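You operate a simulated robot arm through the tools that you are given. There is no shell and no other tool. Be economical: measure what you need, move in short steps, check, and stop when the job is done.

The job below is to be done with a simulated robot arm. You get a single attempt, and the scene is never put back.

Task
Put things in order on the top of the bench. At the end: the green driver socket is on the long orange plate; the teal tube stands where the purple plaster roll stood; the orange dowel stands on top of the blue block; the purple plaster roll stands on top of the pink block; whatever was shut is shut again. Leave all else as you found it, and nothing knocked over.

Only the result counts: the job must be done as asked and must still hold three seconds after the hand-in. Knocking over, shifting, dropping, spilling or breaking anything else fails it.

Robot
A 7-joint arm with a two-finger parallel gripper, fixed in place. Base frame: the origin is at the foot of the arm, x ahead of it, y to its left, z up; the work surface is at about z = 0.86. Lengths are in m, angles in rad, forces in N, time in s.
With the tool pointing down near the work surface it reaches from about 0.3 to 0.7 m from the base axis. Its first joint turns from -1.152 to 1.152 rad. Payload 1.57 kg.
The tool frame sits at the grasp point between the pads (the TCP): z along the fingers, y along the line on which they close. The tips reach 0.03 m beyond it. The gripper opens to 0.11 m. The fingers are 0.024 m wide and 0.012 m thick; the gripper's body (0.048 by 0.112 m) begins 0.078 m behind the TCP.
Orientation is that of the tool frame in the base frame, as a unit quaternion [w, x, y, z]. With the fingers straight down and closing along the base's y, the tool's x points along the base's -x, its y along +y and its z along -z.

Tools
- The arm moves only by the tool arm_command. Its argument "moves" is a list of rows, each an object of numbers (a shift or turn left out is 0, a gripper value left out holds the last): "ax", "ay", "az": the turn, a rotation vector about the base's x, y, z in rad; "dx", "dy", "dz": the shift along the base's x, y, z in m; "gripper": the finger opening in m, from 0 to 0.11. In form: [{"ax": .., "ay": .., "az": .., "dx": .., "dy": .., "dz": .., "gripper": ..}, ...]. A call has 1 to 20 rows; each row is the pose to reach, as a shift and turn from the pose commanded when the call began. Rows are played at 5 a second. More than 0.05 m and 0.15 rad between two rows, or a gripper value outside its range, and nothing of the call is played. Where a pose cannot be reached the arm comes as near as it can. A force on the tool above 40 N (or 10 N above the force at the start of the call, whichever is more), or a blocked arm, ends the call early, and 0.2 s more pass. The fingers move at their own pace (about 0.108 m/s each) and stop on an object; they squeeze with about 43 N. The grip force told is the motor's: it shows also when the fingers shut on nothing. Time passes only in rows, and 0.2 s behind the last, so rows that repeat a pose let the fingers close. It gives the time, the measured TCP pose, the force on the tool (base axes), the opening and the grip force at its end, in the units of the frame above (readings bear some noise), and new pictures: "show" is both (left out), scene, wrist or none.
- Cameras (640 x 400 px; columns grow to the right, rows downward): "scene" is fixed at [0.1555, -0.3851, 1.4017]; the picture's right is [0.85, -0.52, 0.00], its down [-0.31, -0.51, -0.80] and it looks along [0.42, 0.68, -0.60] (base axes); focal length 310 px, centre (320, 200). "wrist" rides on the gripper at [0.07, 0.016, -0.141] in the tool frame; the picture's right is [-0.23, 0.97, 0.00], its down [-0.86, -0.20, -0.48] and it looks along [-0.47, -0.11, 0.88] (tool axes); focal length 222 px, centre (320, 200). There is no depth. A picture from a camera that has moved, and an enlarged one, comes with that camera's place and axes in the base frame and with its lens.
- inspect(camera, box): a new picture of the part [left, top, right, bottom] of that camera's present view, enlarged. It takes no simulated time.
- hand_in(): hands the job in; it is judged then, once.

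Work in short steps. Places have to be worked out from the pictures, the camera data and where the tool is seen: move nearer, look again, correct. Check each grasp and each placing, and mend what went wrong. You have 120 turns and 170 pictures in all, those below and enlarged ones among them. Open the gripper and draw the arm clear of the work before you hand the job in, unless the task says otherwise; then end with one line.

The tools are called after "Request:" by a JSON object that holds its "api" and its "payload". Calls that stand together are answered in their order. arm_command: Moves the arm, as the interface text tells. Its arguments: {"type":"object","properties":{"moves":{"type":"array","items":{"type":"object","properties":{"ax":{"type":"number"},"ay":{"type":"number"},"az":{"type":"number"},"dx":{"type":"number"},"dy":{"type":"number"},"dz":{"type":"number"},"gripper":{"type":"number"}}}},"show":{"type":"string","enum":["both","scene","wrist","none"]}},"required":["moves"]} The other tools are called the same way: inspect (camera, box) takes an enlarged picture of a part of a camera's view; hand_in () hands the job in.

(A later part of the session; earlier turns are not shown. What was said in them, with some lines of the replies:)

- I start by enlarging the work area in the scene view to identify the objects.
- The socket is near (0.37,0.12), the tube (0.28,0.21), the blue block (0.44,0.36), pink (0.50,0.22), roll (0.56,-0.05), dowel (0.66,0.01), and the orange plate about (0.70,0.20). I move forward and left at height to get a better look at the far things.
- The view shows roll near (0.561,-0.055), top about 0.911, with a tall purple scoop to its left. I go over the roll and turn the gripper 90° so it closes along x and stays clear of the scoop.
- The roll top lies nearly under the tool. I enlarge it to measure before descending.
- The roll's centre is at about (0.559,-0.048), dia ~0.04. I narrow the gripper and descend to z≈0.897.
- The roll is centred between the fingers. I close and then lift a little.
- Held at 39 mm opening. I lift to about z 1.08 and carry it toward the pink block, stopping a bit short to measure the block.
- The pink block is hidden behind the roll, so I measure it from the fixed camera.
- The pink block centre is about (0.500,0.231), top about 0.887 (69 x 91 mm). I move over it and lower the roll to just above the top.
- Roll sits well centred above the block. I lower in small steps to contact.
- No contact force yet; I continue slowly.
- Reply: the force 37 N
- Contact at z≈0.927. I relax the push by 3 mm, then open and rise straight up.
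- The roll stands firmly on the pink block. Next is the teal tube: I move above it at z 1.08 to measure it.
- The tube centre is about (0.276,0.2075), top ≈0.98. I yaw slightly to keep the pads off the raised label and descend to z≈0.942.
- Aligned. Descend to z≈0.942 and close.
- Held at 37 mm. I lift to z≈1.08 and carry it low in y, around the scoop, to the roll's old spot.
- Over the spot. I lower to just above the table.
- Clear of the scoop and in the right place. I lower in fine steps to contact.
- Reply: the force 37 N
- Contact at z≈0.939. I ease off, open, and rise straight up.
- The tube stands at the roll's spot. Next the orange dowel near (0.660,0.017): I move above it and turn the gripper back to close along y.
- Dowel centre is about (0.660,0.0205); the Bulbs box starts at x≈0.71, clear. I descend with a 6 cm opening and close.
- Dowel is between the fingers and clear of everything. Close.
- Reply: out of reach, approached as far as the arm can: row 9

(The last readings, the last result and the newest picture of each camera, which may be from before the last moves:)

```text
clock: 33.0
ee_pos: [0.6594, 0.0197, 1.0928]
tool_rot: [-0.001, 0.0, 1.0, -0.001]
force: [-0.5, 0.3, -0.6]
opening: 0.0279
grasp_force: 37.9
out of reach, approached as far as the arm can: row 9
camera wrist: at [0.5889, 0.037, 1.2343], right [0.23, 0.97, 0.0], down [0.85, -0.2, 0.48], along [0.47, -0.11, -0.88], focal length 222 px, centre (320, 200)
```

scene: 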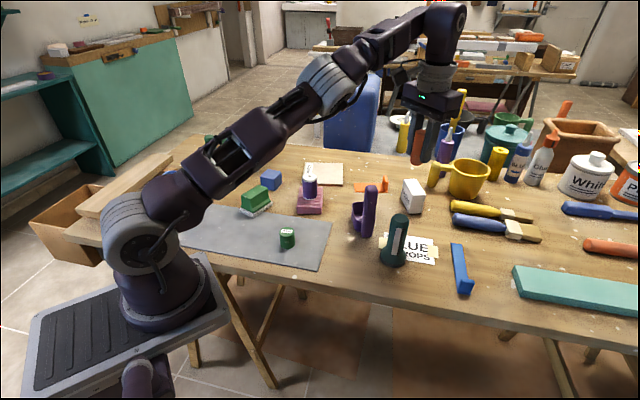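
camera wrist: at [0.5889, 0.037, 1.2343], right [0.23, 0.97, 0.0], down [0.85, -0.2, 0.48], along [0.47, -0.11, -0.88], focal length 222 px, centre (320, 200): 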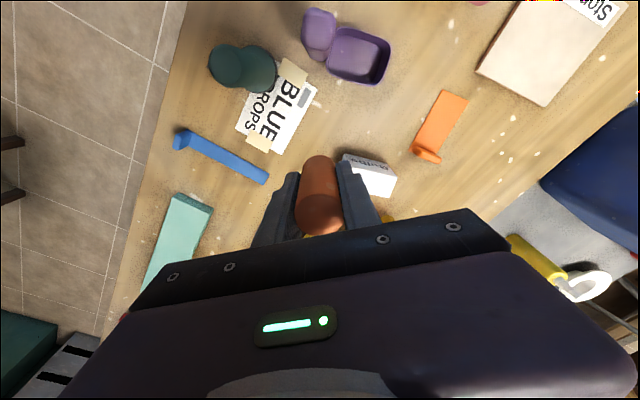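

Held at 28 mm. I carry it toward the blue block (est. (0.448,0.371), top ≈0.902), stopping just beyond in x so I can see the block.

Request:
{"api": "arm_command", "payload": {"moves": [{"dx": -0.02, "dy": 0.042}, {"dx": -0.04, "dy": 0.084}, {"dx": -0.06, "dy": 0.126}, {"dx": -0.08, "dy": 0.168}, {"dx": -0.1, "dy": 0.21}, {"dx": -0.12, "dy": 0.252}, {"dx": -0.14, "dy": 0.294}, {"dx": -0.155, "dy": 0.336}, {"dx": -0.155, "dy": 0.35}, {"dx": -0.155, "dy": 0.35}]}}

Request:
{"api": "inspect", "payload": {"camera": "wrist", "box": [240, 60, 400, 220]}}

```text
clock: 35.2
ee_pos: [0.5039, 0.3705, 1.0927]
tool_rot: [0.0, 0.0, 1.0, 0.0]
force: [0.1, -0.9, -0.2]
opening: 0.0276
grasp_force: 37.6
camera wrist: at [0.434, 0.3878, 1.2342], right [0.23, 0.97, 0.0], down [0.86, -0.2, 0.48], along [0.47, -0.11, -0.88], focal length 222 px, centre (320, 200)
```

scene: 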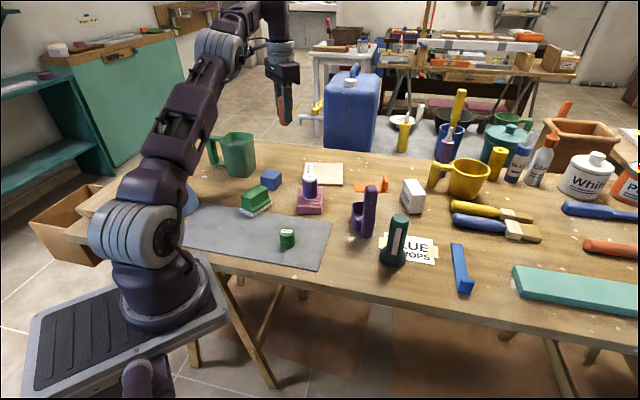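
wrist: 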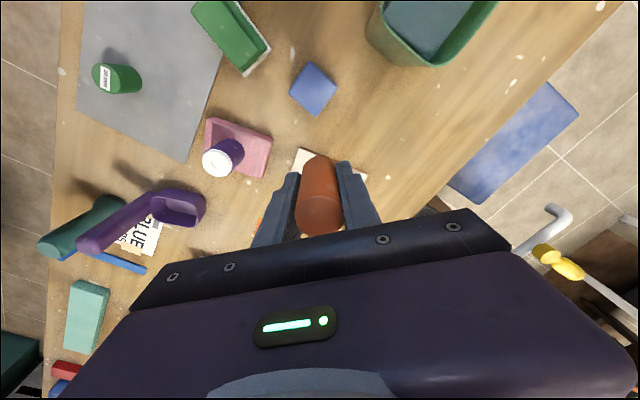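

```text
2.50 times, centred on (320, 140) of wrist
camera zoom: at [0.434, 0.3878, 1.2342], right [0.23, 0.97, 0.0], down [0.86, -0.2, 0.48], along [0.47, -0.11, -0.88], focal length 555 px, centre (320, 350)
```

zoom: 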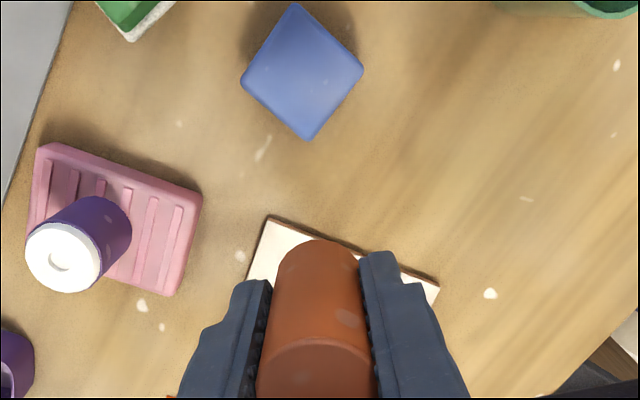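

The block's top centre is about (0.445,0.374). I move over it and lower to ~5 mm above expected contact.

Request:
{"api": "arm_command", "payload": {"moves": [{"dx": -0.03, "dy": 0.002}, {"dx": -0.0585, "dy": 0.0035}, {"dx": -0.0585, "dy": 0.0035, "dz": -0.04}, {"dx": -0.0585, "dy": 0.0035, "dz": -0.08}, {"dx": -0.0585, "dy": 0.0035, "dz": -0.115}, {"dx": -0.0585, "dy": 0.0035, "dz": -0.138}, {"dx": -0.0585, "dy": 0.0035, "dz": -0.138}], "show": "none"}}

Request:
{"api": "inspect", "payload": {"camera": "scene", "box": [240, 150, 300, 200]}}

Request:
{"api": "inspect", "payload": {"camera": "wrist", "box": [240, 110, 400, 240]}}

```text
clock: 36.8
ee_pos: [0.4456, 0.3731, 0.9542]
tool_rot: [0.0, -0.001, 1.0, 0.0]
force: [0.4, 0.7, -0.1]
opening: 0.0277
grasp_force: 38.7
```

```text
8.00 times, centred on (270, 175) of scene
camera zoom: at [0.1555, -0.3851, 1.4017], right [0.85, -0.52, 0.0], down [-0.31, -0.51, -0.8], along [0.42, 0.68, -0.6], focal length 2478 px, centre (720, 400)
```

zoom: 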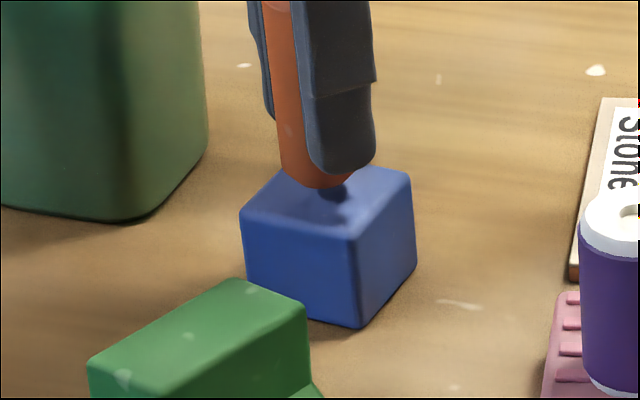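

```text
3.08 times, centred on (320, 175) of wrist
camera zoom: at [0.3758, 0.3909, 1.0963], right [0.23, 0.97, 0.0], down [0.86, -0.2, 0.48], along [0.47, -0.11, -0.88], focal length 684 px, centre (320, 277)
```

zoom: 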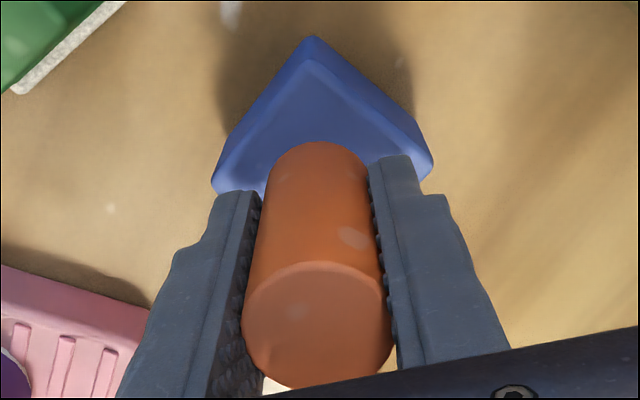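

Close to centred; I apply a small correction and lower in fine steps.

Request:
{"api": "arm_command", "payload": {"moves": [{"dx": 0.001, "dy": -0.002, "dz": -0.002}, {"dx": 0.001, "dy": -0.002, "dz": -0.004}, {"dx": 0.001, "dy": -0.002, "dz": -0.0055}, {"dx": 0.001, "dy": -0.002, "dz": -0.007}, {"dx": 0.001, "dy": -0.002, "dz": -0.0085}, {"dx": 0.001, "dy": -0.002, "dz": -0.01}], "show": "none"}}

Request:
{"api": "inspect", "payload": {"camera": "scene", "box": [240, 150, 300, 200]}}

```text
clock: 38.2
ee_pos: [0.4479, 0.3729, 0.9469]
tool_rot: [0.002, 0.0, 1.0, 0.002]
force: [-3.3, -4.2, 35.2]
opening: 0.0277
grasp_force: 38.5
```

```text
8.00 times, centred on (270, 175) of scene
camera zoom: at [0.1549, -0.3856, 1.4016], right [0.85, -0.52, 0.0], down [-0.31, -0.51, -0.8], along [0.42, 0.68, -0.6], focal length 2478 px, centre (720, 400)
```

zoom: 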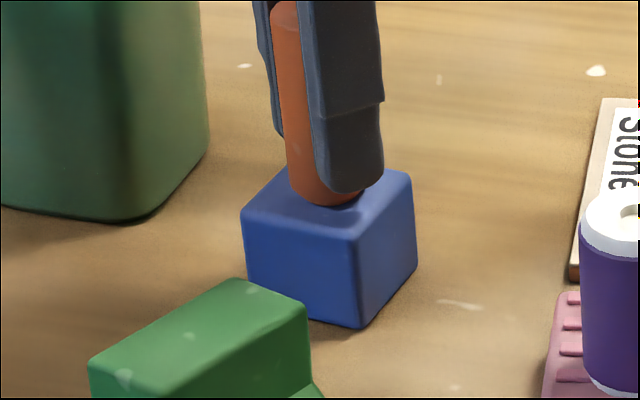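

Contact, and the dowel is centred on the block. I ease off, open, and rise.

Request:
{"api": "arm_command", "payload": {"moves": [{"dz": 0.0015}, {"dz": 0.0015}, {"dz": 0.0015, "gripper": 0.038}, {"dz": 0.0015, "gripper": 0.05}, {"dz": 0.0015, "gripper": 0.065}, {"dz": 0.03}, {"dz": 0.07}, {"dz": 0.11}, {"dz": 0.13}]}}

Request:
{"api": "inspect", "payload": {"camera": "scene", "box": [240, 140, 320, 210]}}

```text
clock: 40.2
ee_pos: [0.4492, 0.3703, 1.0759]
tool_rot: [0.001, 0.0, 1.0, 0.0]
force: [-0.1, 1.1, 0.3]
opening: 0.0652
grasp_force: 0.1
camera wrist: at [0.3778, 0.3883, 1.2169], right [0.23, 0.97, 0.0], down [0.85, -0.2, 0.48], along [0.47, -0.11, -0.88], focal length 222 px, centre (320, 200)
```

scene: 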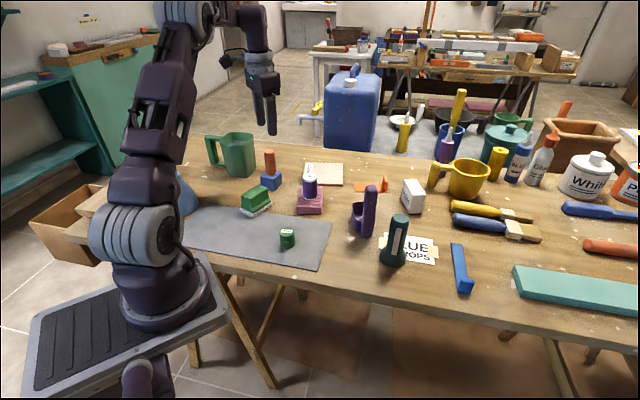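
wrist: 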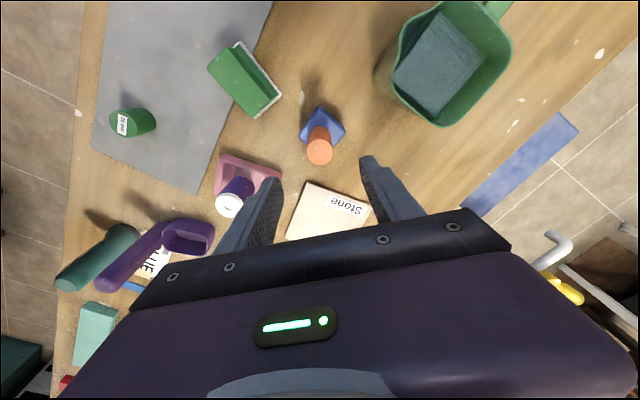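

```text
5.71 times, centred on (280, 175) of scene
camera zoom: at [0.1555, -0.3851, 1.4017], right [0.85, -0.52, 0.0], down [-0.31, -0.51, -0.8], along [0.42, 0.68, -0.6], focal length 1770 px, centre (549, 343)
```

zoom: 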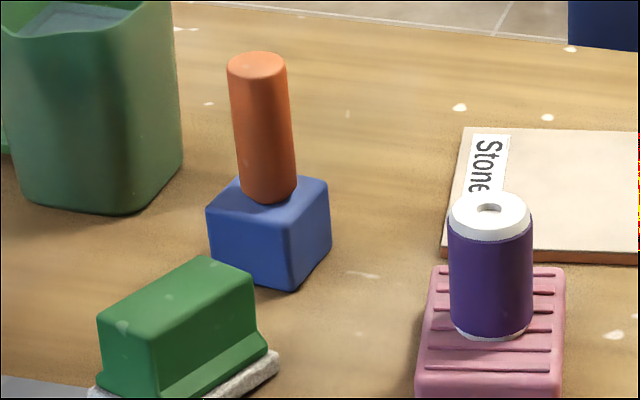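

Dowel stands on the blue block. Now the green socket near (0.373,0.122): I move above it.

Request:
{"api": "arm_command", "payload": {"moves": [{"dx": -0.015, "dy": -0.045}, {"dx": -0.03, "dy": -0.09}, {"dx": -0.045, "dy": -0.135}, {"dx": -0.06, "dy": -0.18}, {"dx": -0.07, "dy": -0.22}, {"dx": -0.076, "dy": -0.248}, {"dx": -0.076, "dy": -0.248, "dz": -0.04}, {"dx": -0.076, "dy": -0.248, "dz": -0.07}, {"dx": -0.076, "dy": -0.248, "dz": -0.07}], "show": "wrist"}}

Request:
{"api": "inspect", "payload": {"camera": "wrist", "box": [240, 80, 400, 210]}}

Request:
{"api": "inspect", "payload": {"camera": "scene", "box": [260, 215, 320, 265]}}

```text
clock: 42.2
ee_pos: [0.3713, 0.1252, 1.0056]
tool_rot: [0.0, 0.0, 1.0, 0.001]
force: [0.1, -0.1, -0.3]
opening: 0.0649
grasp_force: 0.0
camera wrist: at [0.3007, 0.1413, 1.1465], right [0.23, 0.97, 0.0], down [0.86, -0.2, 0.48], along [0.47, -0.11, -0.88], focal length 222 px, centre (320, 200)
```

wrist: 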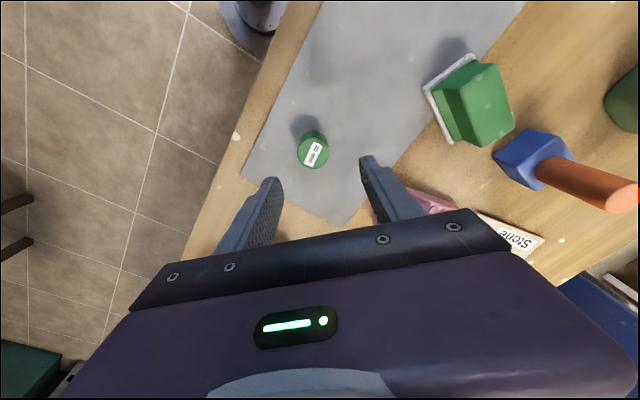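

```text
3.08 times, centred on (320, 145) of wrist
camera zoom: at [0.3007, 0.1413, 1.1465], right [0.23, 0.97, 0.0], down [0.86, -0.2, 0.48], along [0.47, -0.11, -0.88], focal length 684 px, centre (320, 369)
```

zoom: 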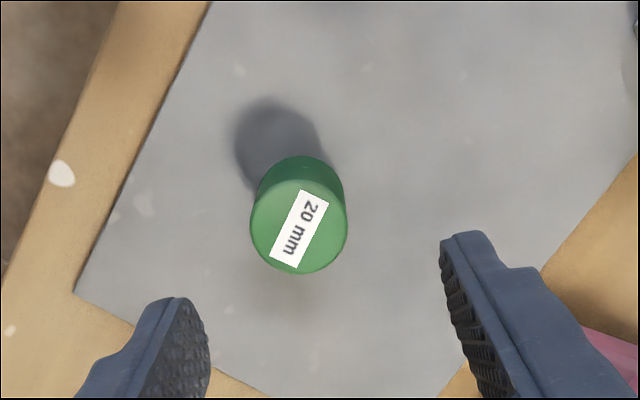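

```text
8.00 times, centred on (290, 240) of scene
camera zoom: at [0.1555, -0.3851, 1.4017], right [0.85, -0.52, 0.0], down [-0.31, -0.51, -0.8], along [0.42, 0.68, -0.6], focal length 2478 px, centre (560, -120)
```

zoom: 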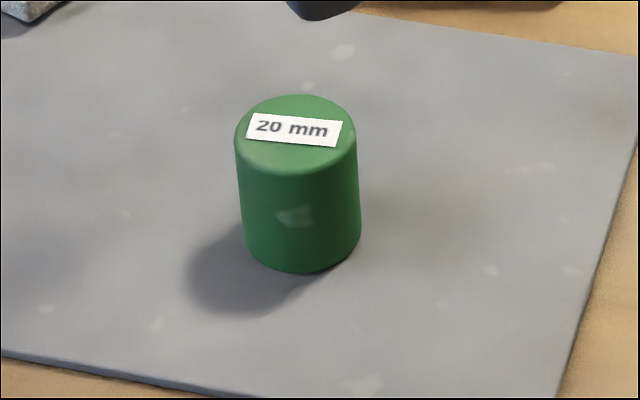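

Socket centre is about (0.373,0.1175), top ≈0.899. I descend to z≈0.896 and close.

Request:
{"api": "arm_command", "payload": {"moves": [{"dx": 0.002, "dy": -0.0075, "dz": -0.03}, {"dx": 0.002, "dy": -0.0075, "dz": -0.07}, {"dx": 0.002, "dy": -0.0075, "dz": -0.1}, {"dx": 0.002, "dy": -0.0075, "dz": -0.1095}, {"dx": 0.002, "dy": -0.0075, "dz": -0.1095}], "show": "wrist"}}

```text
clock: 43.4
ee_pos: [0.3713, 0.1171, 0.8967]
tool_rot: [0.0, 0.0, 1.0, 0.0]
force: [0.5, 0.6, -0.8]
opening: 0.065
grasp_force: 0.0
camera wrist: at [0.3026, 0.1334, 1.037], right [0.23, 0.97, 0.0], down [0.86, -0.2, 0.48], along [0.47, -0.11, -0.88], focal length 222 px, centre (320, 200)
```

wrist: 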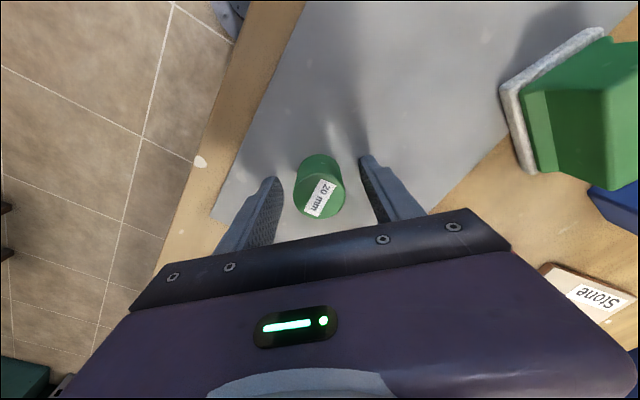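

The socket is centred. Close and lift.

Request:
{"api": "arm_command", "payload": {"moves": [{"gripper": 0.02}, {"gripper": 0.02}, {"gripper": 0.02}, {"gripper": 0.02}, {"dz": 0.04}, {"dz": 0.08}, {"dz": 0.12}, {"dz": 0.145}, {"dz": 0.145}]}}

```text
clock: 45.4
ee_pos: [0.3736, 0.1163, 1.0416]
tool_rot: [0.0, 0.0, 1.0, 0.0]
force: [0.9, 0.7, -1.4]
opening: 0.0344
grasp_force: 41.7
camera wrist: at [0.3032, 0.133, 1.1832], right [0.23, 0.97, 0.0], down [0.86, -0.2, 0.48], along [0.47, -0.11, -0.88], focal length 222 px, centre (320, 200)
```

scene: 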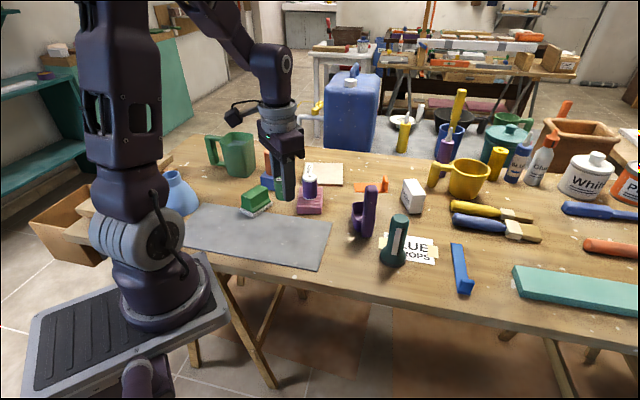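
wrist: 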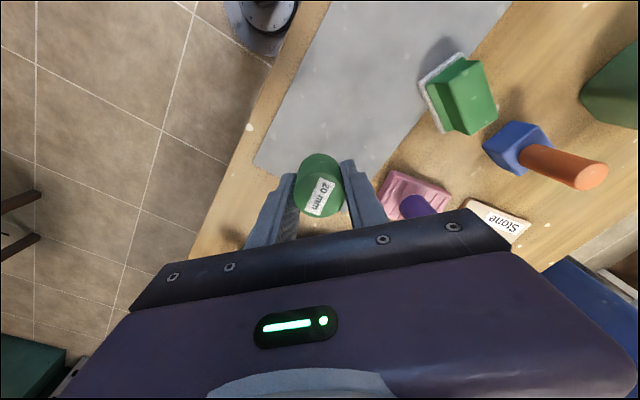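

Held at 34 mm. Now carry to (0.62,0.20) at z 1.04, above everything on the way.

Request:
{"api": "arm_command", "payload": {"moves": [{"dx": 0.044, "dy": 0.015}, {"dx": 0.088, "dy": 0.03}, {"dx": 0.132, "dy": 0.045}, {"dx": 0.176, "dy": 0.06}, {"dx": 0.22, "dy": 0.075}, {"dx": 0.246, "dy": 0.084}, {"dx": 0.246, "dy": 0.084, "dz": -0.03}, {"dx": 0.246, "dy": 0.084, "dz": -0.06}, {"dx": 0.246, "dy": 0.084, "dz": -0.06}]}}

Request:
{"api": "inspect", "payload": {"camera": "scene", "box": [330, 150, 430, 230]}}

```text
clock: 47.4
ee_pos: [0.6209, 0.2023, 0.9784]
tool_rot: [0.0, 0.001, 1.0, 0.001]
force: [0.0, -0.3, 0.2]
opening: 0.0339
grasp_force: 41.0
camera wrist: at [0.5492, 0.2179, 1.1214], right [0.23, 0.97, 0.0], down [0.86, -0.2, 0.48], along [0.47, -0.11, -0.88], focal length 222 px, centre (320, 200)
```

scene: 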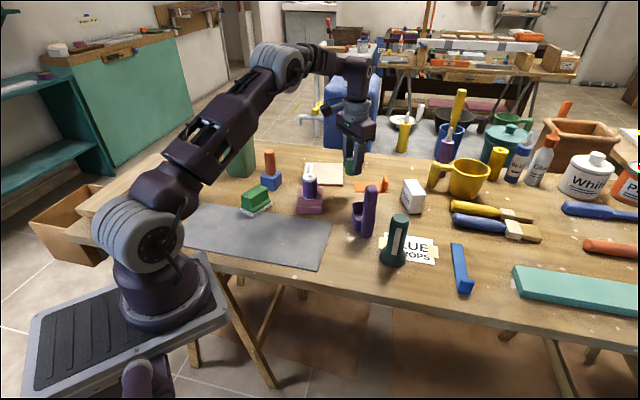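
wrist: 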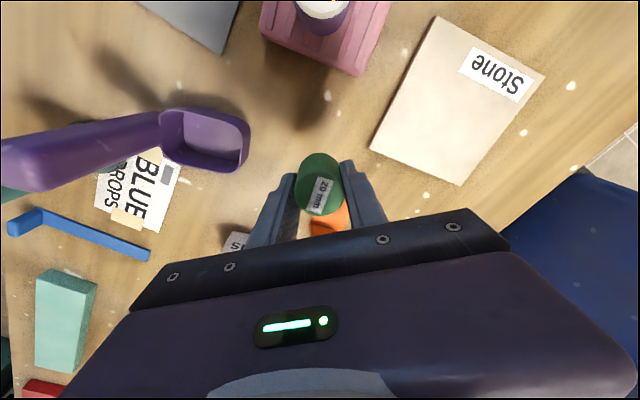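

```text
5.00 times, centred on (380, 190) of scene
camera zoom: at [0.1555, -0.3851, 1.4017], right [0.85, -0.52, 0.0], down [-0.31, -0.51, -0.8], along [0.42, 0.68, -0.6], focal length 1549 px, centre (20, 250)
```

zoom: 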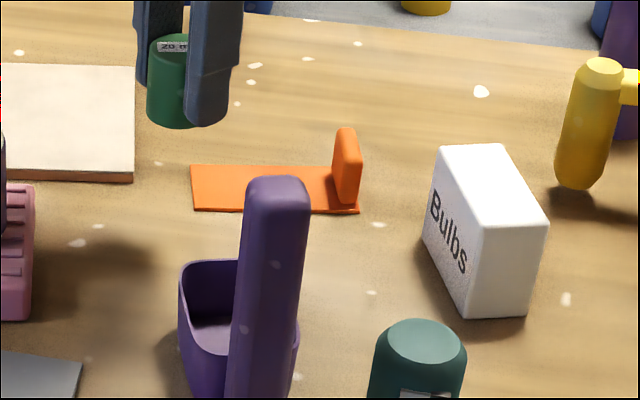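

The plate's free flat runs from about (0.657,0.228) to (0.725,0.185). I aim at (0.681,0.214), lowering diagonally to z≈0.915 first.

Request:
{"api": "arm_command", "payload": {"moves": [{"dx": 0.015, "dy": 0.003, "dz": -0.012}, {"dx": 0.03, "dy": 0.006, "dz": -0.025}, {"dx": 0.045, "dy": 0.009, "dz": -0.037}, {"dx": 0.06, "dy": 0.0117, "dz": -0.05}, {"dx": 0.06, "dy": 0.0117, "dz": -0.063}, {"dx": 0.06, "dy": 0.0117, "dz": -0.063}]}}

Request:
{"api": "inspect", "payload": {"camera": "scene", "box": [330, 150, 430, 230]}}

Request:
{"api": "inspect", "payload": {"camera": "wrist", "box": [240, 110, 400, 240]}}

```text
clock: 48.8
ee_pos: [0.6585, 0.2041, 0.9247]
tool_rot: [-0.001, 0.0, 1.0, 0.0]
force: [-0.4, -0.1, -1.3]
opening: 0.033
grasp_force: 40.7
out of reach, approached as far as the arm can: row 3, 4, 5, 6
camera wrist: at [0.5875, 0.2214, 1.0666], right [0.23, 0.97, 0.0], down [0.85, -0.2, 0.48], along [0.47, -0.11, -0.88], focal length 222 px, centre (320, 200)
```

scene: 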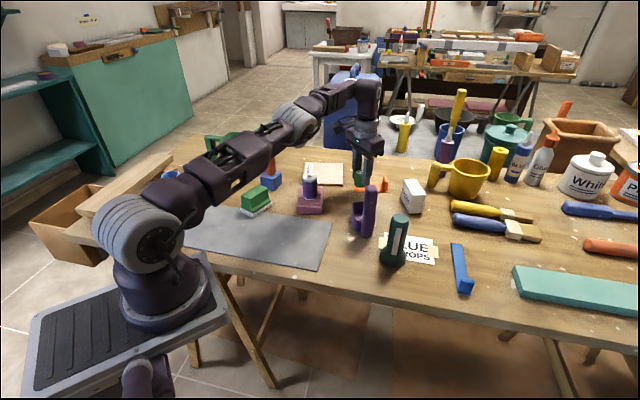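
wrist: 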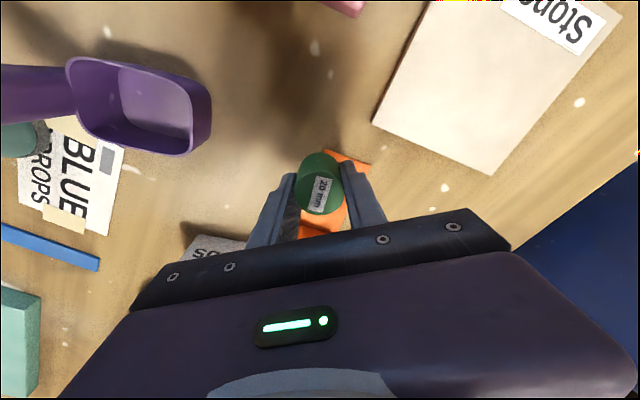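

```text
5.00 times, centred on (380, 190) of scene
camera zoom: at [0.1555, -0.3851, 1.4017], right [0.85, -0.52, 0.0], down [-0.31, -0.51, -0.8], along [0.42, 0.68, -0.6], focal length 1549 px, centre (20, 250)
```

zoom: 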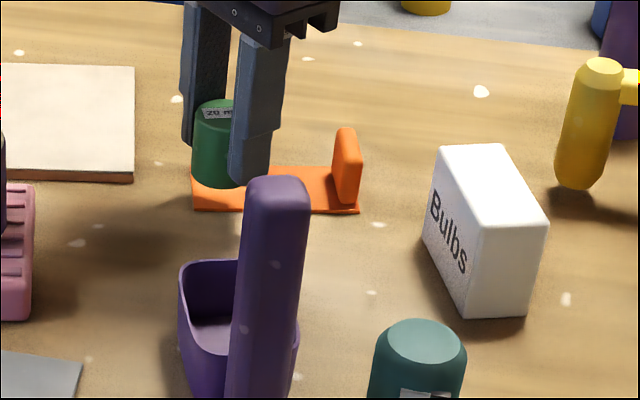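

```text
3.08 times, centred on (320, 175) of wrist
camera zoom: at [0.5875, 0.2214, 1.0666], right [0.23, 0.97, 0.0], down [0.85, -0.2, 0.48], along [0.47, -0.11, -0.88], focal length 684 px, centre (320, 277)
```

zoom: 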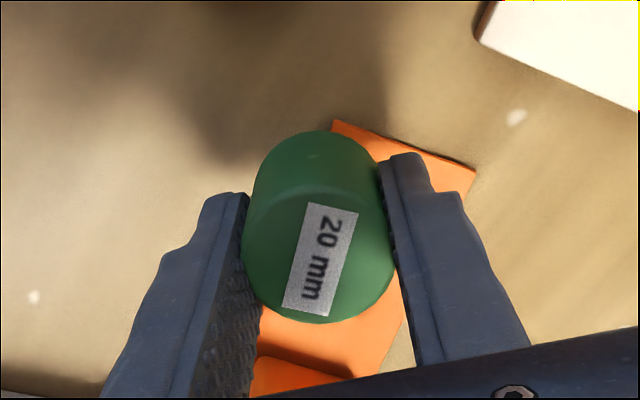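

The vertical tool is out of reach there (limit ~0.69 m). I'll set the socket down on the mat, regrasp it with the gripper tilted outward (about the closing axis, so the socket stays upright), and then place it. First I back up.

Request:
{"api": "arm_command", "payload": {"moves": [{"dx": -0.03, "dy": -0.006, "dz": 0.03}, {"dx": -0.06, "dy": -0.0117, "dz": 0.063}, {"dx": -0.06, "dy": -0.0117, "dz": 0.11}, {"dx": -0.06, "dy": -0.0117, "dz": 0.123}, {"dx": -0.06, "dy": -0.0117, "dz": 0.123}], "show": "none"}}

```text
clock: 50.0
ee_pos: [0.6575, 0.2058, 0.9249]
tool_rot: [0.001, 0.0, 1.0, 0.001]
force: [0.4, 0.5, -0.6]
opening: 0.0334
grasp_force: 40.9
out of reach, approached as far as the arm can: row 1, 2, 3, 4, 5
```

The arm did not follow. I try a pure small retreat in x.

Request:
{"api": "arm_command", "payload": {"moves": [{"dx": -0.01}, {"dx": -0.02}, {"dx": -0.03}, {"dx": -0.04}], "show": "scene"}}

```text
clock: 51.0
ee_pos: [0.6177, 0.2055, 0.9256]
tool_rot: [0.0, 0.001, 1.0, -0.001]
force: [-0.2, 0.0, -1.0]
opening: 0.033
grasp_force: 41.0
out of reach, approached as far as the arm can: row 1
```

scene: 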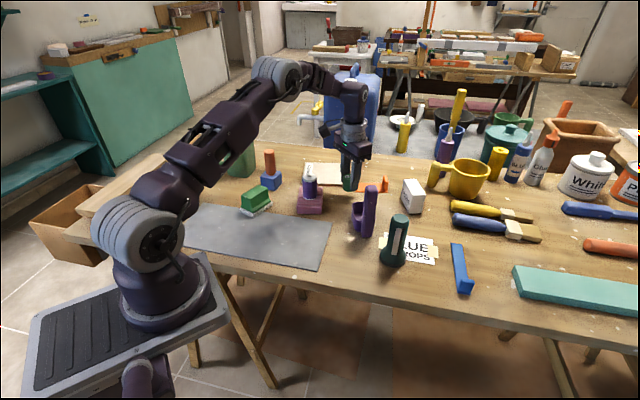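

It moves again. There's free table at (0.60,0.19), so I set the socket down there.

Request:
{"api": "arm_command", "payload": {"moves": [{"dx": -0.01, "dy": -0.008}, {"dx": -0.018, "dy": -0.0155}, {"dx": -0.018, "dy": -0.0155, "dz": -0.014}, {"dx": -0.018, "dy": -0.0155, "dz": -0.022}, {"dx": -0.018, "dy": -0.0155, "dz": -0.026}, {"dx": -0.018, "dy": -0.0155, "dz": -0.028}, {"dx": -0.018, "dy": -0.0155, "dz": -0.0295}, {"dx": -0.018, "dy": -0.0155, "dz": -0.031}, {"dx": -0.018, "dy": -0.0155, "dz": -0.0325}]}}

Request:
{"api": "inspect", "payload": {"camera": "scene", "box": [310, 150, 410, 230]}}

```text
clock: 53.0
ee_pos: [0.6003, 0.1908, 0.8935]
tool_rot: [0.002, 0.0, 1.0, 0.002]
force: [0.5, -2.5, 34.8]
opening: 0.0328
grasp_force: 40.8
camera wrist: at [0.5283, 0.2066, 1.0355], right [0.23, 0.97, 0.0], down [0.85, -0.2, 0.48], along [0.47, -0.11, -0.88], focal length 222 px, centre (320, 200)
```

scene: 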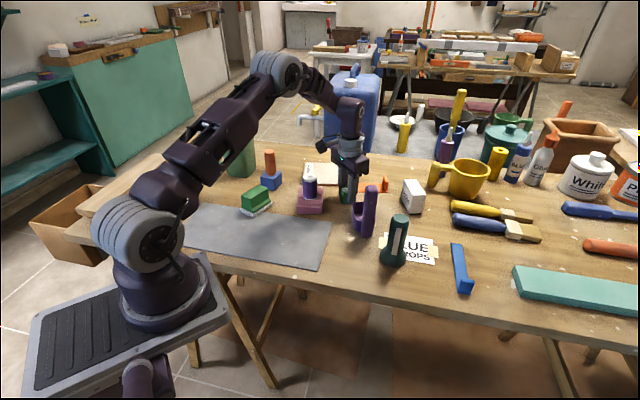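
wrist: 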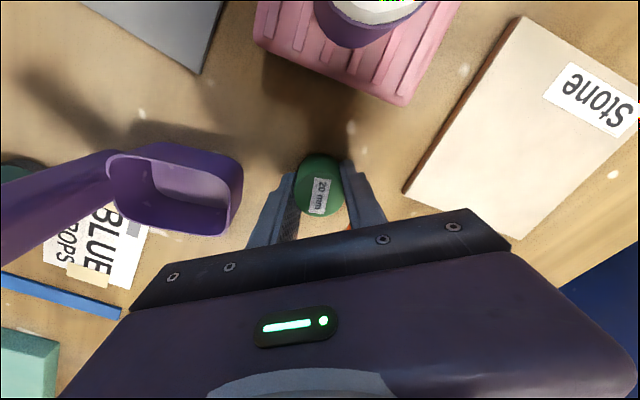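

```text
5.00 times, centred on (360, 190) of scene
camera zoom: at [0.1548, -0.3854, 1.4017], right [0.85, -0.52, 0.0], down [-0.31, -0.51, -0.8], along [0.42, 0.68, -0.6], focal length 1549 px, centre (120, 250)
```

zoom: 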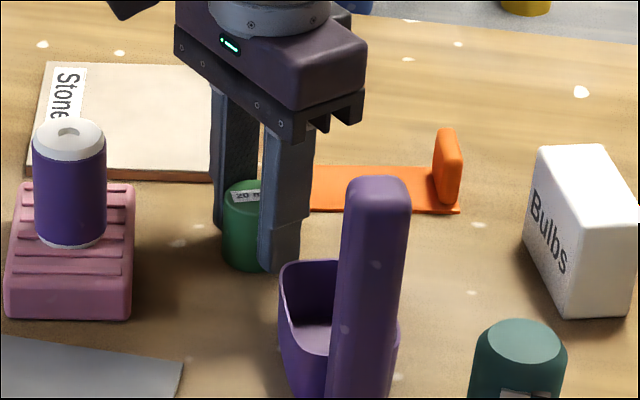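

Set down. I ease, open a little, rise, tilt by −0.3 rad about y (fingers pointing outward), then check alignment.

Request:
{"api": "arm_command", "payload": {"moves": [{"dz": 0.001}, {"dz": 0.001, "gripper": 0.045}, {"dz": 0.001, "gripper": 0.055}, {"dz": 0.02, "gripper": 0.06}, {"dz": 0.05}, {"dz": 0.05, "ay": -0.14}, {"dz": 0.05, "ay": -0.28}, {"dz": 0.05, "ay": -0.3}, {"dz": 0.05, "ay": -0.3}]}}

Request:
{"api": "inspect", "payload": {"camera": "scene", "box": [310, 150, 410, 230]}}

Request:
{"api": "inspect", "payload": {"camera": "wrist", "box": [240, 110, 400, 240]}}

```text
clock: 55.0
ee_pos: [0.5982, 0.1901, 0.9431]
tool_rot: [0.151, 0.0, 0.989, 0.0]
force: [0.1, 0.5, -0.3]
opening: 0.0598
grasp_force: 0.1
camera wrist: at [0.4895, 0.2069, 1.0575], right [0.22, 0.97, 0.07], down [0.67, -0.2, 0.71], along [0.71, -0.11, -0.7], focal length 222 px, centre (320, 200)
```

scene: 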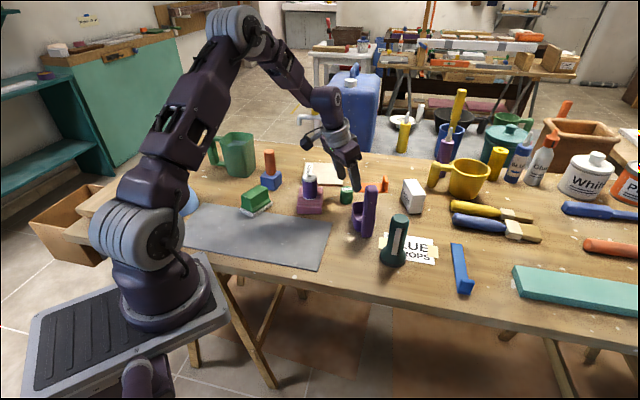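
wrist: 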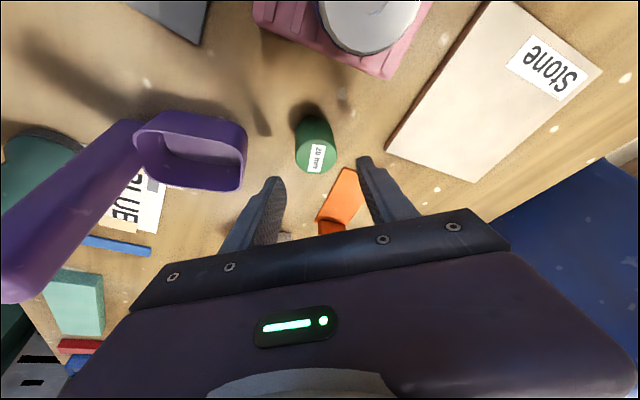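

```text
5.00 times, centred on (360, 190) of scene
camera zoom: at [0.1555, -0.3851, 1.4017], right [0.85, -0.52, 0.0], down [-0.31, -0.51, -0.8], along [0.42, 0.68, -0.6], focal length 1549 px, centre (120, 250)
```

zoom: 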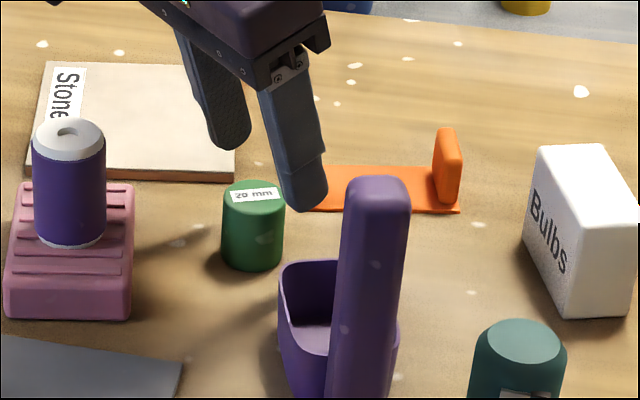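

```text
3.08 times, centred on (320, 175) of wrist
camera zoom: at [0.4895, 0.2069, 1.0575], right [0.22, 0.97, 0.07], down [0.67, -0.2, 0.71], along [0.71, -0.11, -0.7], focal length 684 px, centre (320, 277)
```

zoom: 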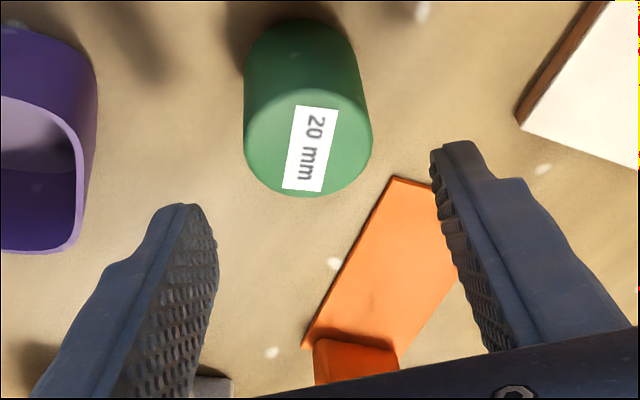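

The socket stands upright and lines up under the tilted tool. I descend to z≈0.898 and close.

Request:
{"api": "arm_command", "payload": {"moves": [{"dz": -0.02}, {"dz": -0.035}, {"dz": -0.045}, {"dz": -0.045}, {"dz": -0.045, "gripper": 0.02}, {"dz": -0.045, "gripper": 0.02}, {"dz": -0.045, "gripper": 0.02}, {"dz": -0.045, "gripper": 0.02}], "show": "none"}}

Request:
{"api": "inspect", "payload": {"camera": "scene", "box": [310, 150, 410, 230]}}

Request:
{"api": "inspect", "payload": {"camera": "wrist", "box": [240, 110, 400, 240]}}

```text
clock: 56.8
ee_pos: [0.5973, 0.1903, 0.8975]
tool_rot: [0.15, 0.0, 0.989, 0.0]
force: [-1.0, -0.3, -0.7]
opening: 0.0326
grasp_force: 40.5
```

```text
5.00 times, centred on (360, 190) of scene
camera zoom: at [0.1555, -0.3851, 1.4017], right [0.85, -0.52, 0.0], down [-0.31, -0.51, -0.8], along [0.42, 0.68, -0.6], focal length 1549 px, centre (120, 250)
```

zoom: 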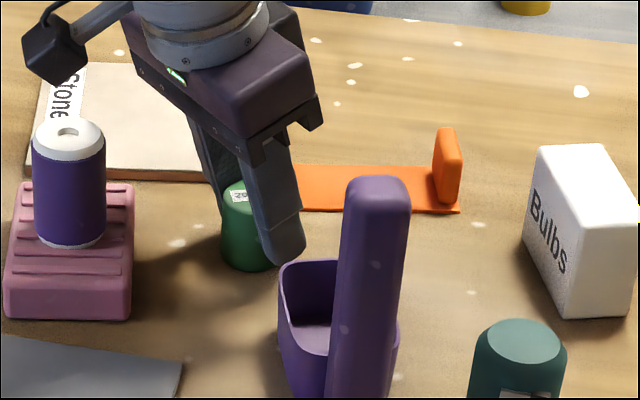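

```text
3.08 times, centred on (320, 175) of wrist
camera zoom: at [0.4892, 0.207, 1.0125], right [0.22, 0.97, 0.07], down [0.68, -0.2, 0.71], along [0.7, -0.11, -0.7], focal length 684 px, centre (320, 277)
```

zoom: 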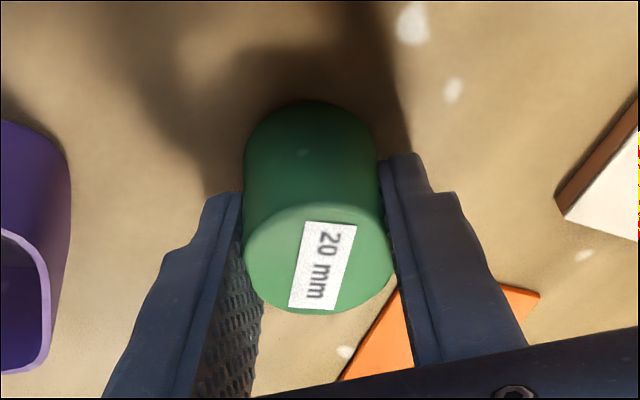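

Gripped at 33 mm, upright. Lift 4 cm and move to (0.681,0.214).

Request:
{"api": "arm_command", "payload": {"moves": [{"dz": 0.02}, {"dz": 0.04}, {"dx": 0.028, "dy": 0.008, "dz": 0.04}, {"dx": 0.056, "dy": 0.016, "dz": 0.04}, {"dx": 0.0837, "dy": 0.0237, "dz": 0.04}, {"dx": 0.0837, "dy": 0.0237, "dz": 0.025}, {"dx": 0.0837, "dy": 0.0237, "dz": 0.015}, {"dx": 0.0837, "dy": 0.0237, "dz": 0.015}], "show": "none"}}

Request:
{"api": "inspect", "payload": {"camera": "scene", "box": [330, 150, 430, 230]}}

Request:
{"api": "inspect", "payload": {"camera": "wrist", "box": [240, 110, 400, 240]}}

```text
clock: 58.6
ee_pos: [0.6827, 0.2134, 0.9134]
tool_rot: [0.149, 0.0, 0.989, 0.0]
force: [-0.2, 0.0, -0.3]
opening: 0.0325
grasp_force: 41.2
```

```text
5.00 times, centred on (380, 190) of scene
camera zoom: at [0.1555, -0.3851, 1.4017], right [0.85, -0.52, 0.0], down [-0.31, -0.51, -0.8], along [0.42, 0.68, -0.6], focal length 1549 px, centre (20, 250)
```

zoom: 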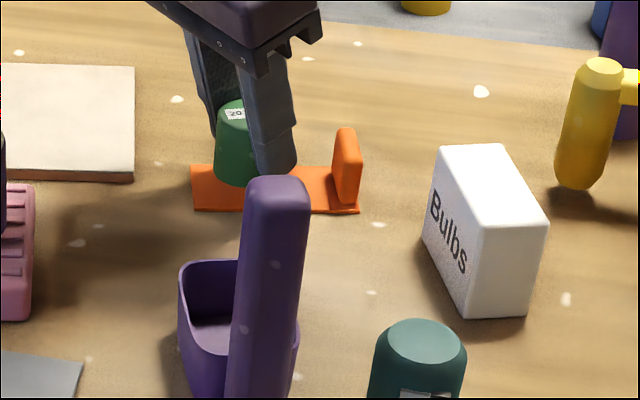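

```text
3.08 times, centred on (320, 175) of wrist
camera zoom: at [0.5732, 0.2308, 1.0272], right [0.22, 0.97, 0.07], down [0.68, -0.2, 0.71], along [0.7, -0.11, -0.7], focal length 684 px, centre (320, 277)
```

zoom: 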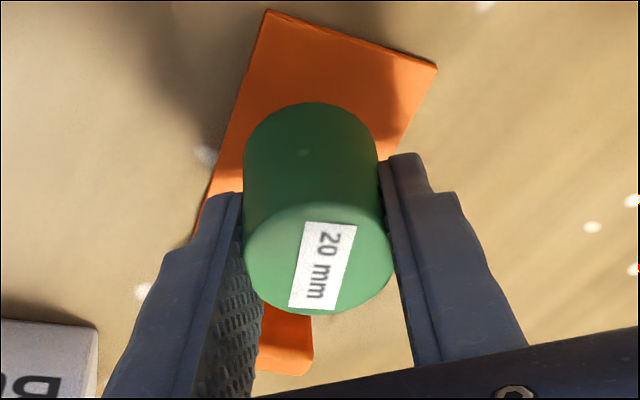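

Reached, and the socket is over the middle of the flat. I lower in fine steps to contact.

Request:
{"api": "arm_command", "payload": {"moves": [{"dz": -0.004}, {"dz": -0.008}, {"dz": -0.01}, {"dz": -0.0115}, {"dz": -0.013}, {"dz": -0.0145}, {"dz": -0.016}, {"dz": -0.0175}], "show": "none"}}

Request:
{"api": "inspect", "payload": {"camera": "scene", "box": [330, 150, 430, 230]}}

Request:
{"api": "inspect", "payload": {"camera": "wrist", "box": [240, 110, 400, 240]}}

```text
clock: 60.4
ee_pos: [0.6836, 0.2154, 0.8976]
tool_rot: [0.153, 0.001, 0.988, 0.001]
force: [0.7, -1.3, 33.9]
opening: 0.0327
grasp_force: 40.5
```

```text
5.00 times, centred on (380, 190) of scene
camera zoom: at [0.1548, -0.3853, 1.4017], right [0.85, -0.52, 0.0], down [-0.31, -0.51, -0.8], along [0.42, 0.68, -0.6], focal length 1549 px, centre (20, 250)
```

zoom: 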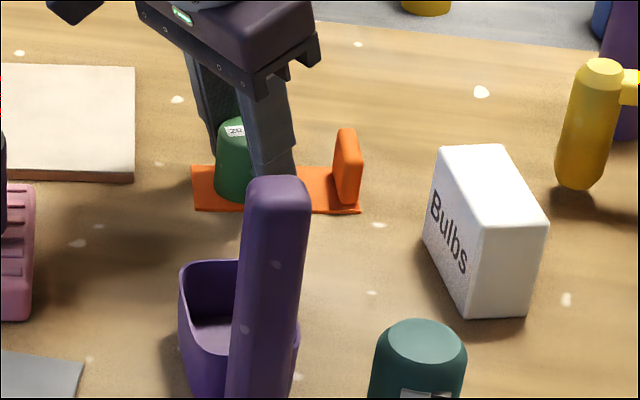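

```text
3.08 times, centred on (320, 175) of wrist
camera zoom: at [0.574, 0.2309, 1.0119], right [0.22, 0.97, 0.07], down [0.67, -0.2, 0.71], along [0.71, -0.11, -0.7], focal length 684 px, centre (320, 277)
```

zoom: 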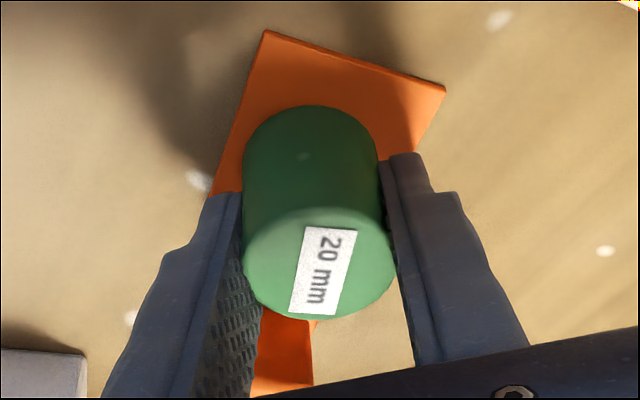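

Contact with the plate. I ease off, open, and withdraw back along the tool axis.

Request:
{"api": "arm_command", "payload": {"moves": [{"dz": 0.0015}, {"dz": 0.0015, "gripper": 0.042}, {"dz": 0.0015, "gripper": 0.052}, {"dz": 0.0015, "gripper": 0.06}, {"dx": -0.006, "dz": 0.02}, {"dx": -0.015, "dz": 0.05}, {"dx": -0.03, "dz": 0.09}, {"dx": -0.06, "dz": 0.12}, {"dx": -0.1, "dz": 0.14}, {"dx": -0.14, "dz": 0.15}, {"dx": -0.14, "dz": 0.15}]}}

Request:
{"api": "inspect", "payload": {"camera": "scene", "box": [330, 150, 430, 230]}}

```text
clock: 62.8
ee_pos: [0.5416, 0.2131, 1.0464]
tool_rot: [0.149, 0.0, 0.989, 0.001]
force: [-0.4, 0.2, 0.8]
opening: 0.0597
grasp_force: 0.0
camera wrist: at [0.4326, 0.2307, 1.161], right [0.22, 0.97, 0.07], down [0.68, -0.2, 0.71], along [0.7, -0.11, -0.7], focal length 222 px, centre (320, 200)
```

scene: 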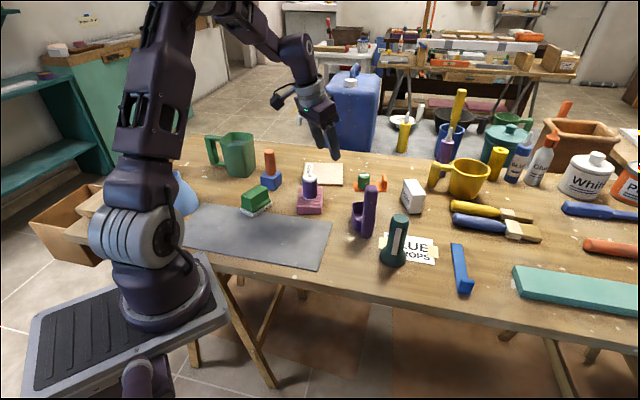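
wrist: 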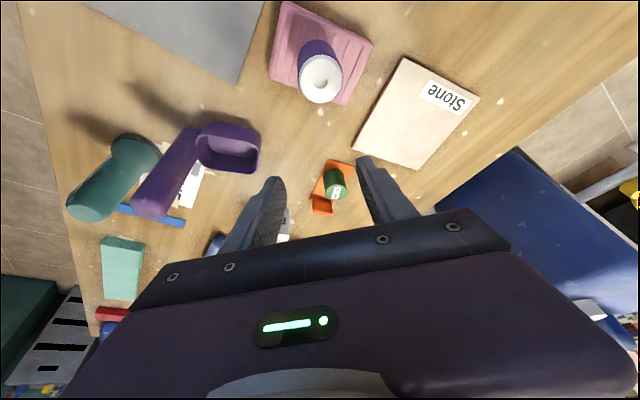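

```text
5.00 times, centred on (380, 190) of scene
camera zoom: at [0.1555, -0.3851, 1.4017], right [0.85, -0.52, 0.0], down [-0.31, -0.51, -0.8], along [0.42, 0.68, -0.6], focal length 1549 px, centre (20, 250)
```

zoom: 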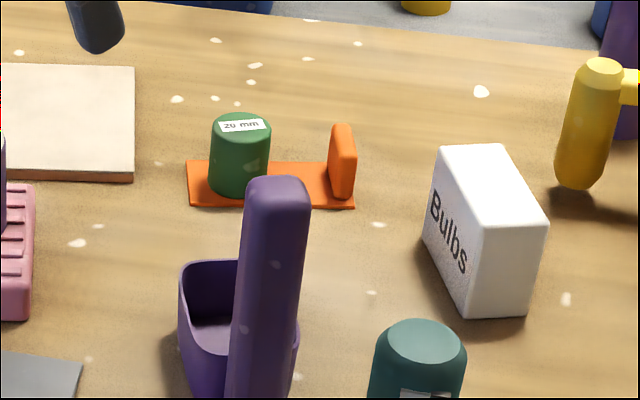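

All placed; the plate seems to have slid ~6 mm in y on release. I compare the pink and blue blocks with the earlier enlargements.

Request:
{"api": "inspect", "payload": {"camera": "scene", "box": [270, 165, 350, 225]}}

Request:
{"api": "inspect", "payload": {"camera": "scene", "box": [235, 155, 315, 215]}}

Request:
{"api": "inspect", "payload": {"camera": "scene", "box": [330, 150, 450, 280]}}

```text
6.67 times, centred on (310, 195) of scene
camera zoom: at [0.1555, -0.3851, 1.4017], right [0.85, -0.52, 0.0], down [-0.31, -0.51, -0.8], along [0.42, 0.68, -0.6], focal length 2065 px, centre (387, 233)
```

zoom: 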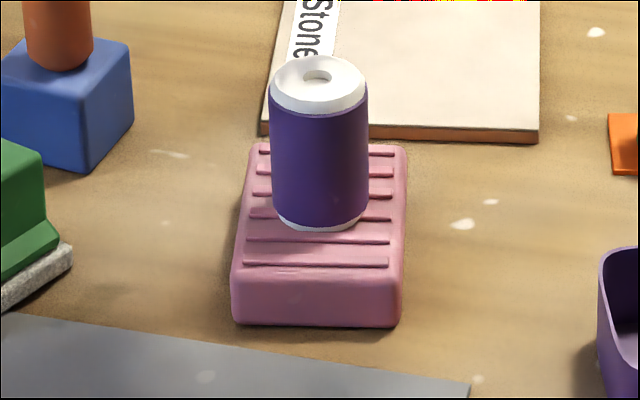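

```text
6.67 times, centred on (275, 185) of scene
camera zoom: at [0.1555, -0.3851, 1.4017], right [0.85, -0.52, 0.0], down [-0.31, -0.51, -0.8], along [0.42, 0.68, -0.6], focal length 2065 px, centre (620, 300)
```

zoom: 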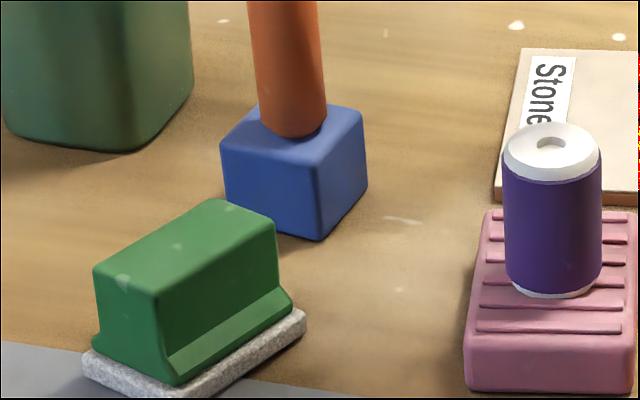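

```text
3.08 times, centred on (390, 215) of scene
camera zoom: at [0.1555, -0.3851, 1.4017], right [0.85, -0.52, 0.0], down [-0.31, -0.51, -0.8], along [0.42, 0.68, -0.6], focal length 953 px, centre (105, 154)
```

zoom: 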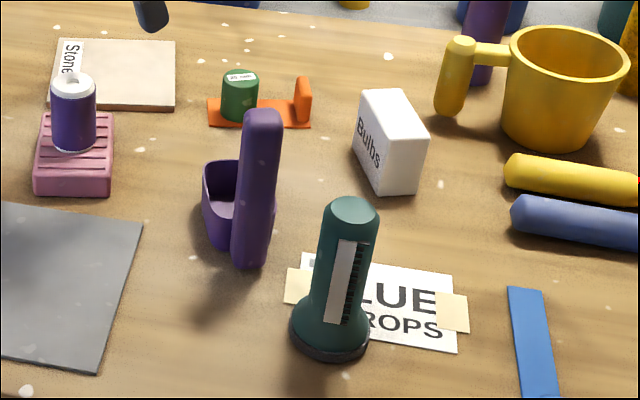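

Blocks and neighbours are unmoved and everything stands; the plate's 6 mm slip is small and I leave it. I draw the arm up and clear with the gripper open.

Request:
{"api": "arm_command", "payload": {"moves": [{"dz": 0.03, "gripper": 0.06}, {"dz": 0.06, "ay": 0.1}, {"dx": -0.03, "dz": 0.08, "ay": 0.2}, {"dx": -0.06, "dy": -0.04, "dz": 0.08, "ay": 0.3}, {"dx": -0.1, "dy": -0.07, "dz": 0.08, "ay": 0.3, "gripper": 0.11}, {"dx": -0.11, "dy": -0.1, "dz": 0.08, "ay": 0.3}, {"dx": -0.11, "dy": -0.1, "dz": 0.08, "ay": 0.3}, {"dx": -0.11, "dy": -0.1, "dz": 0.08, "ay": 0.3}], "show": "scene"}}

```text
clock: 64.6
ee_pos: [0.4315, 0.1136, 1.1254]
tool_rot: [0.0, 0.0, 1.0, 0.0]
force: [-0.5, 0.5, -0.5]
opening: 0.1099
grasp_force: 0.0
```

scene: 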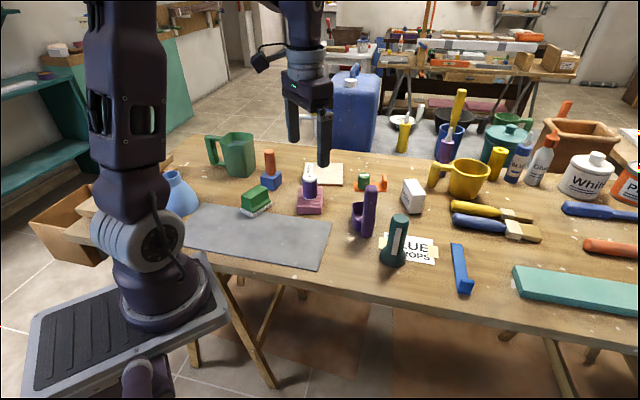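

All four items are in place and standing, and the arm is clear with the gripper open. Handing in.

Request:
{"api": "hand_in", "payload": {}}

```text
The job is handed in.
```

I handed the job in with the socket on the orange plate, the tube where the plaster roll stood, the dowel on the blue block and the roll on the pink block, nothing knocked over. The orange plate slid about 6 mm when I released the socket and I left it there, and I found nothing shut on the bench, so there was nothing to close again.
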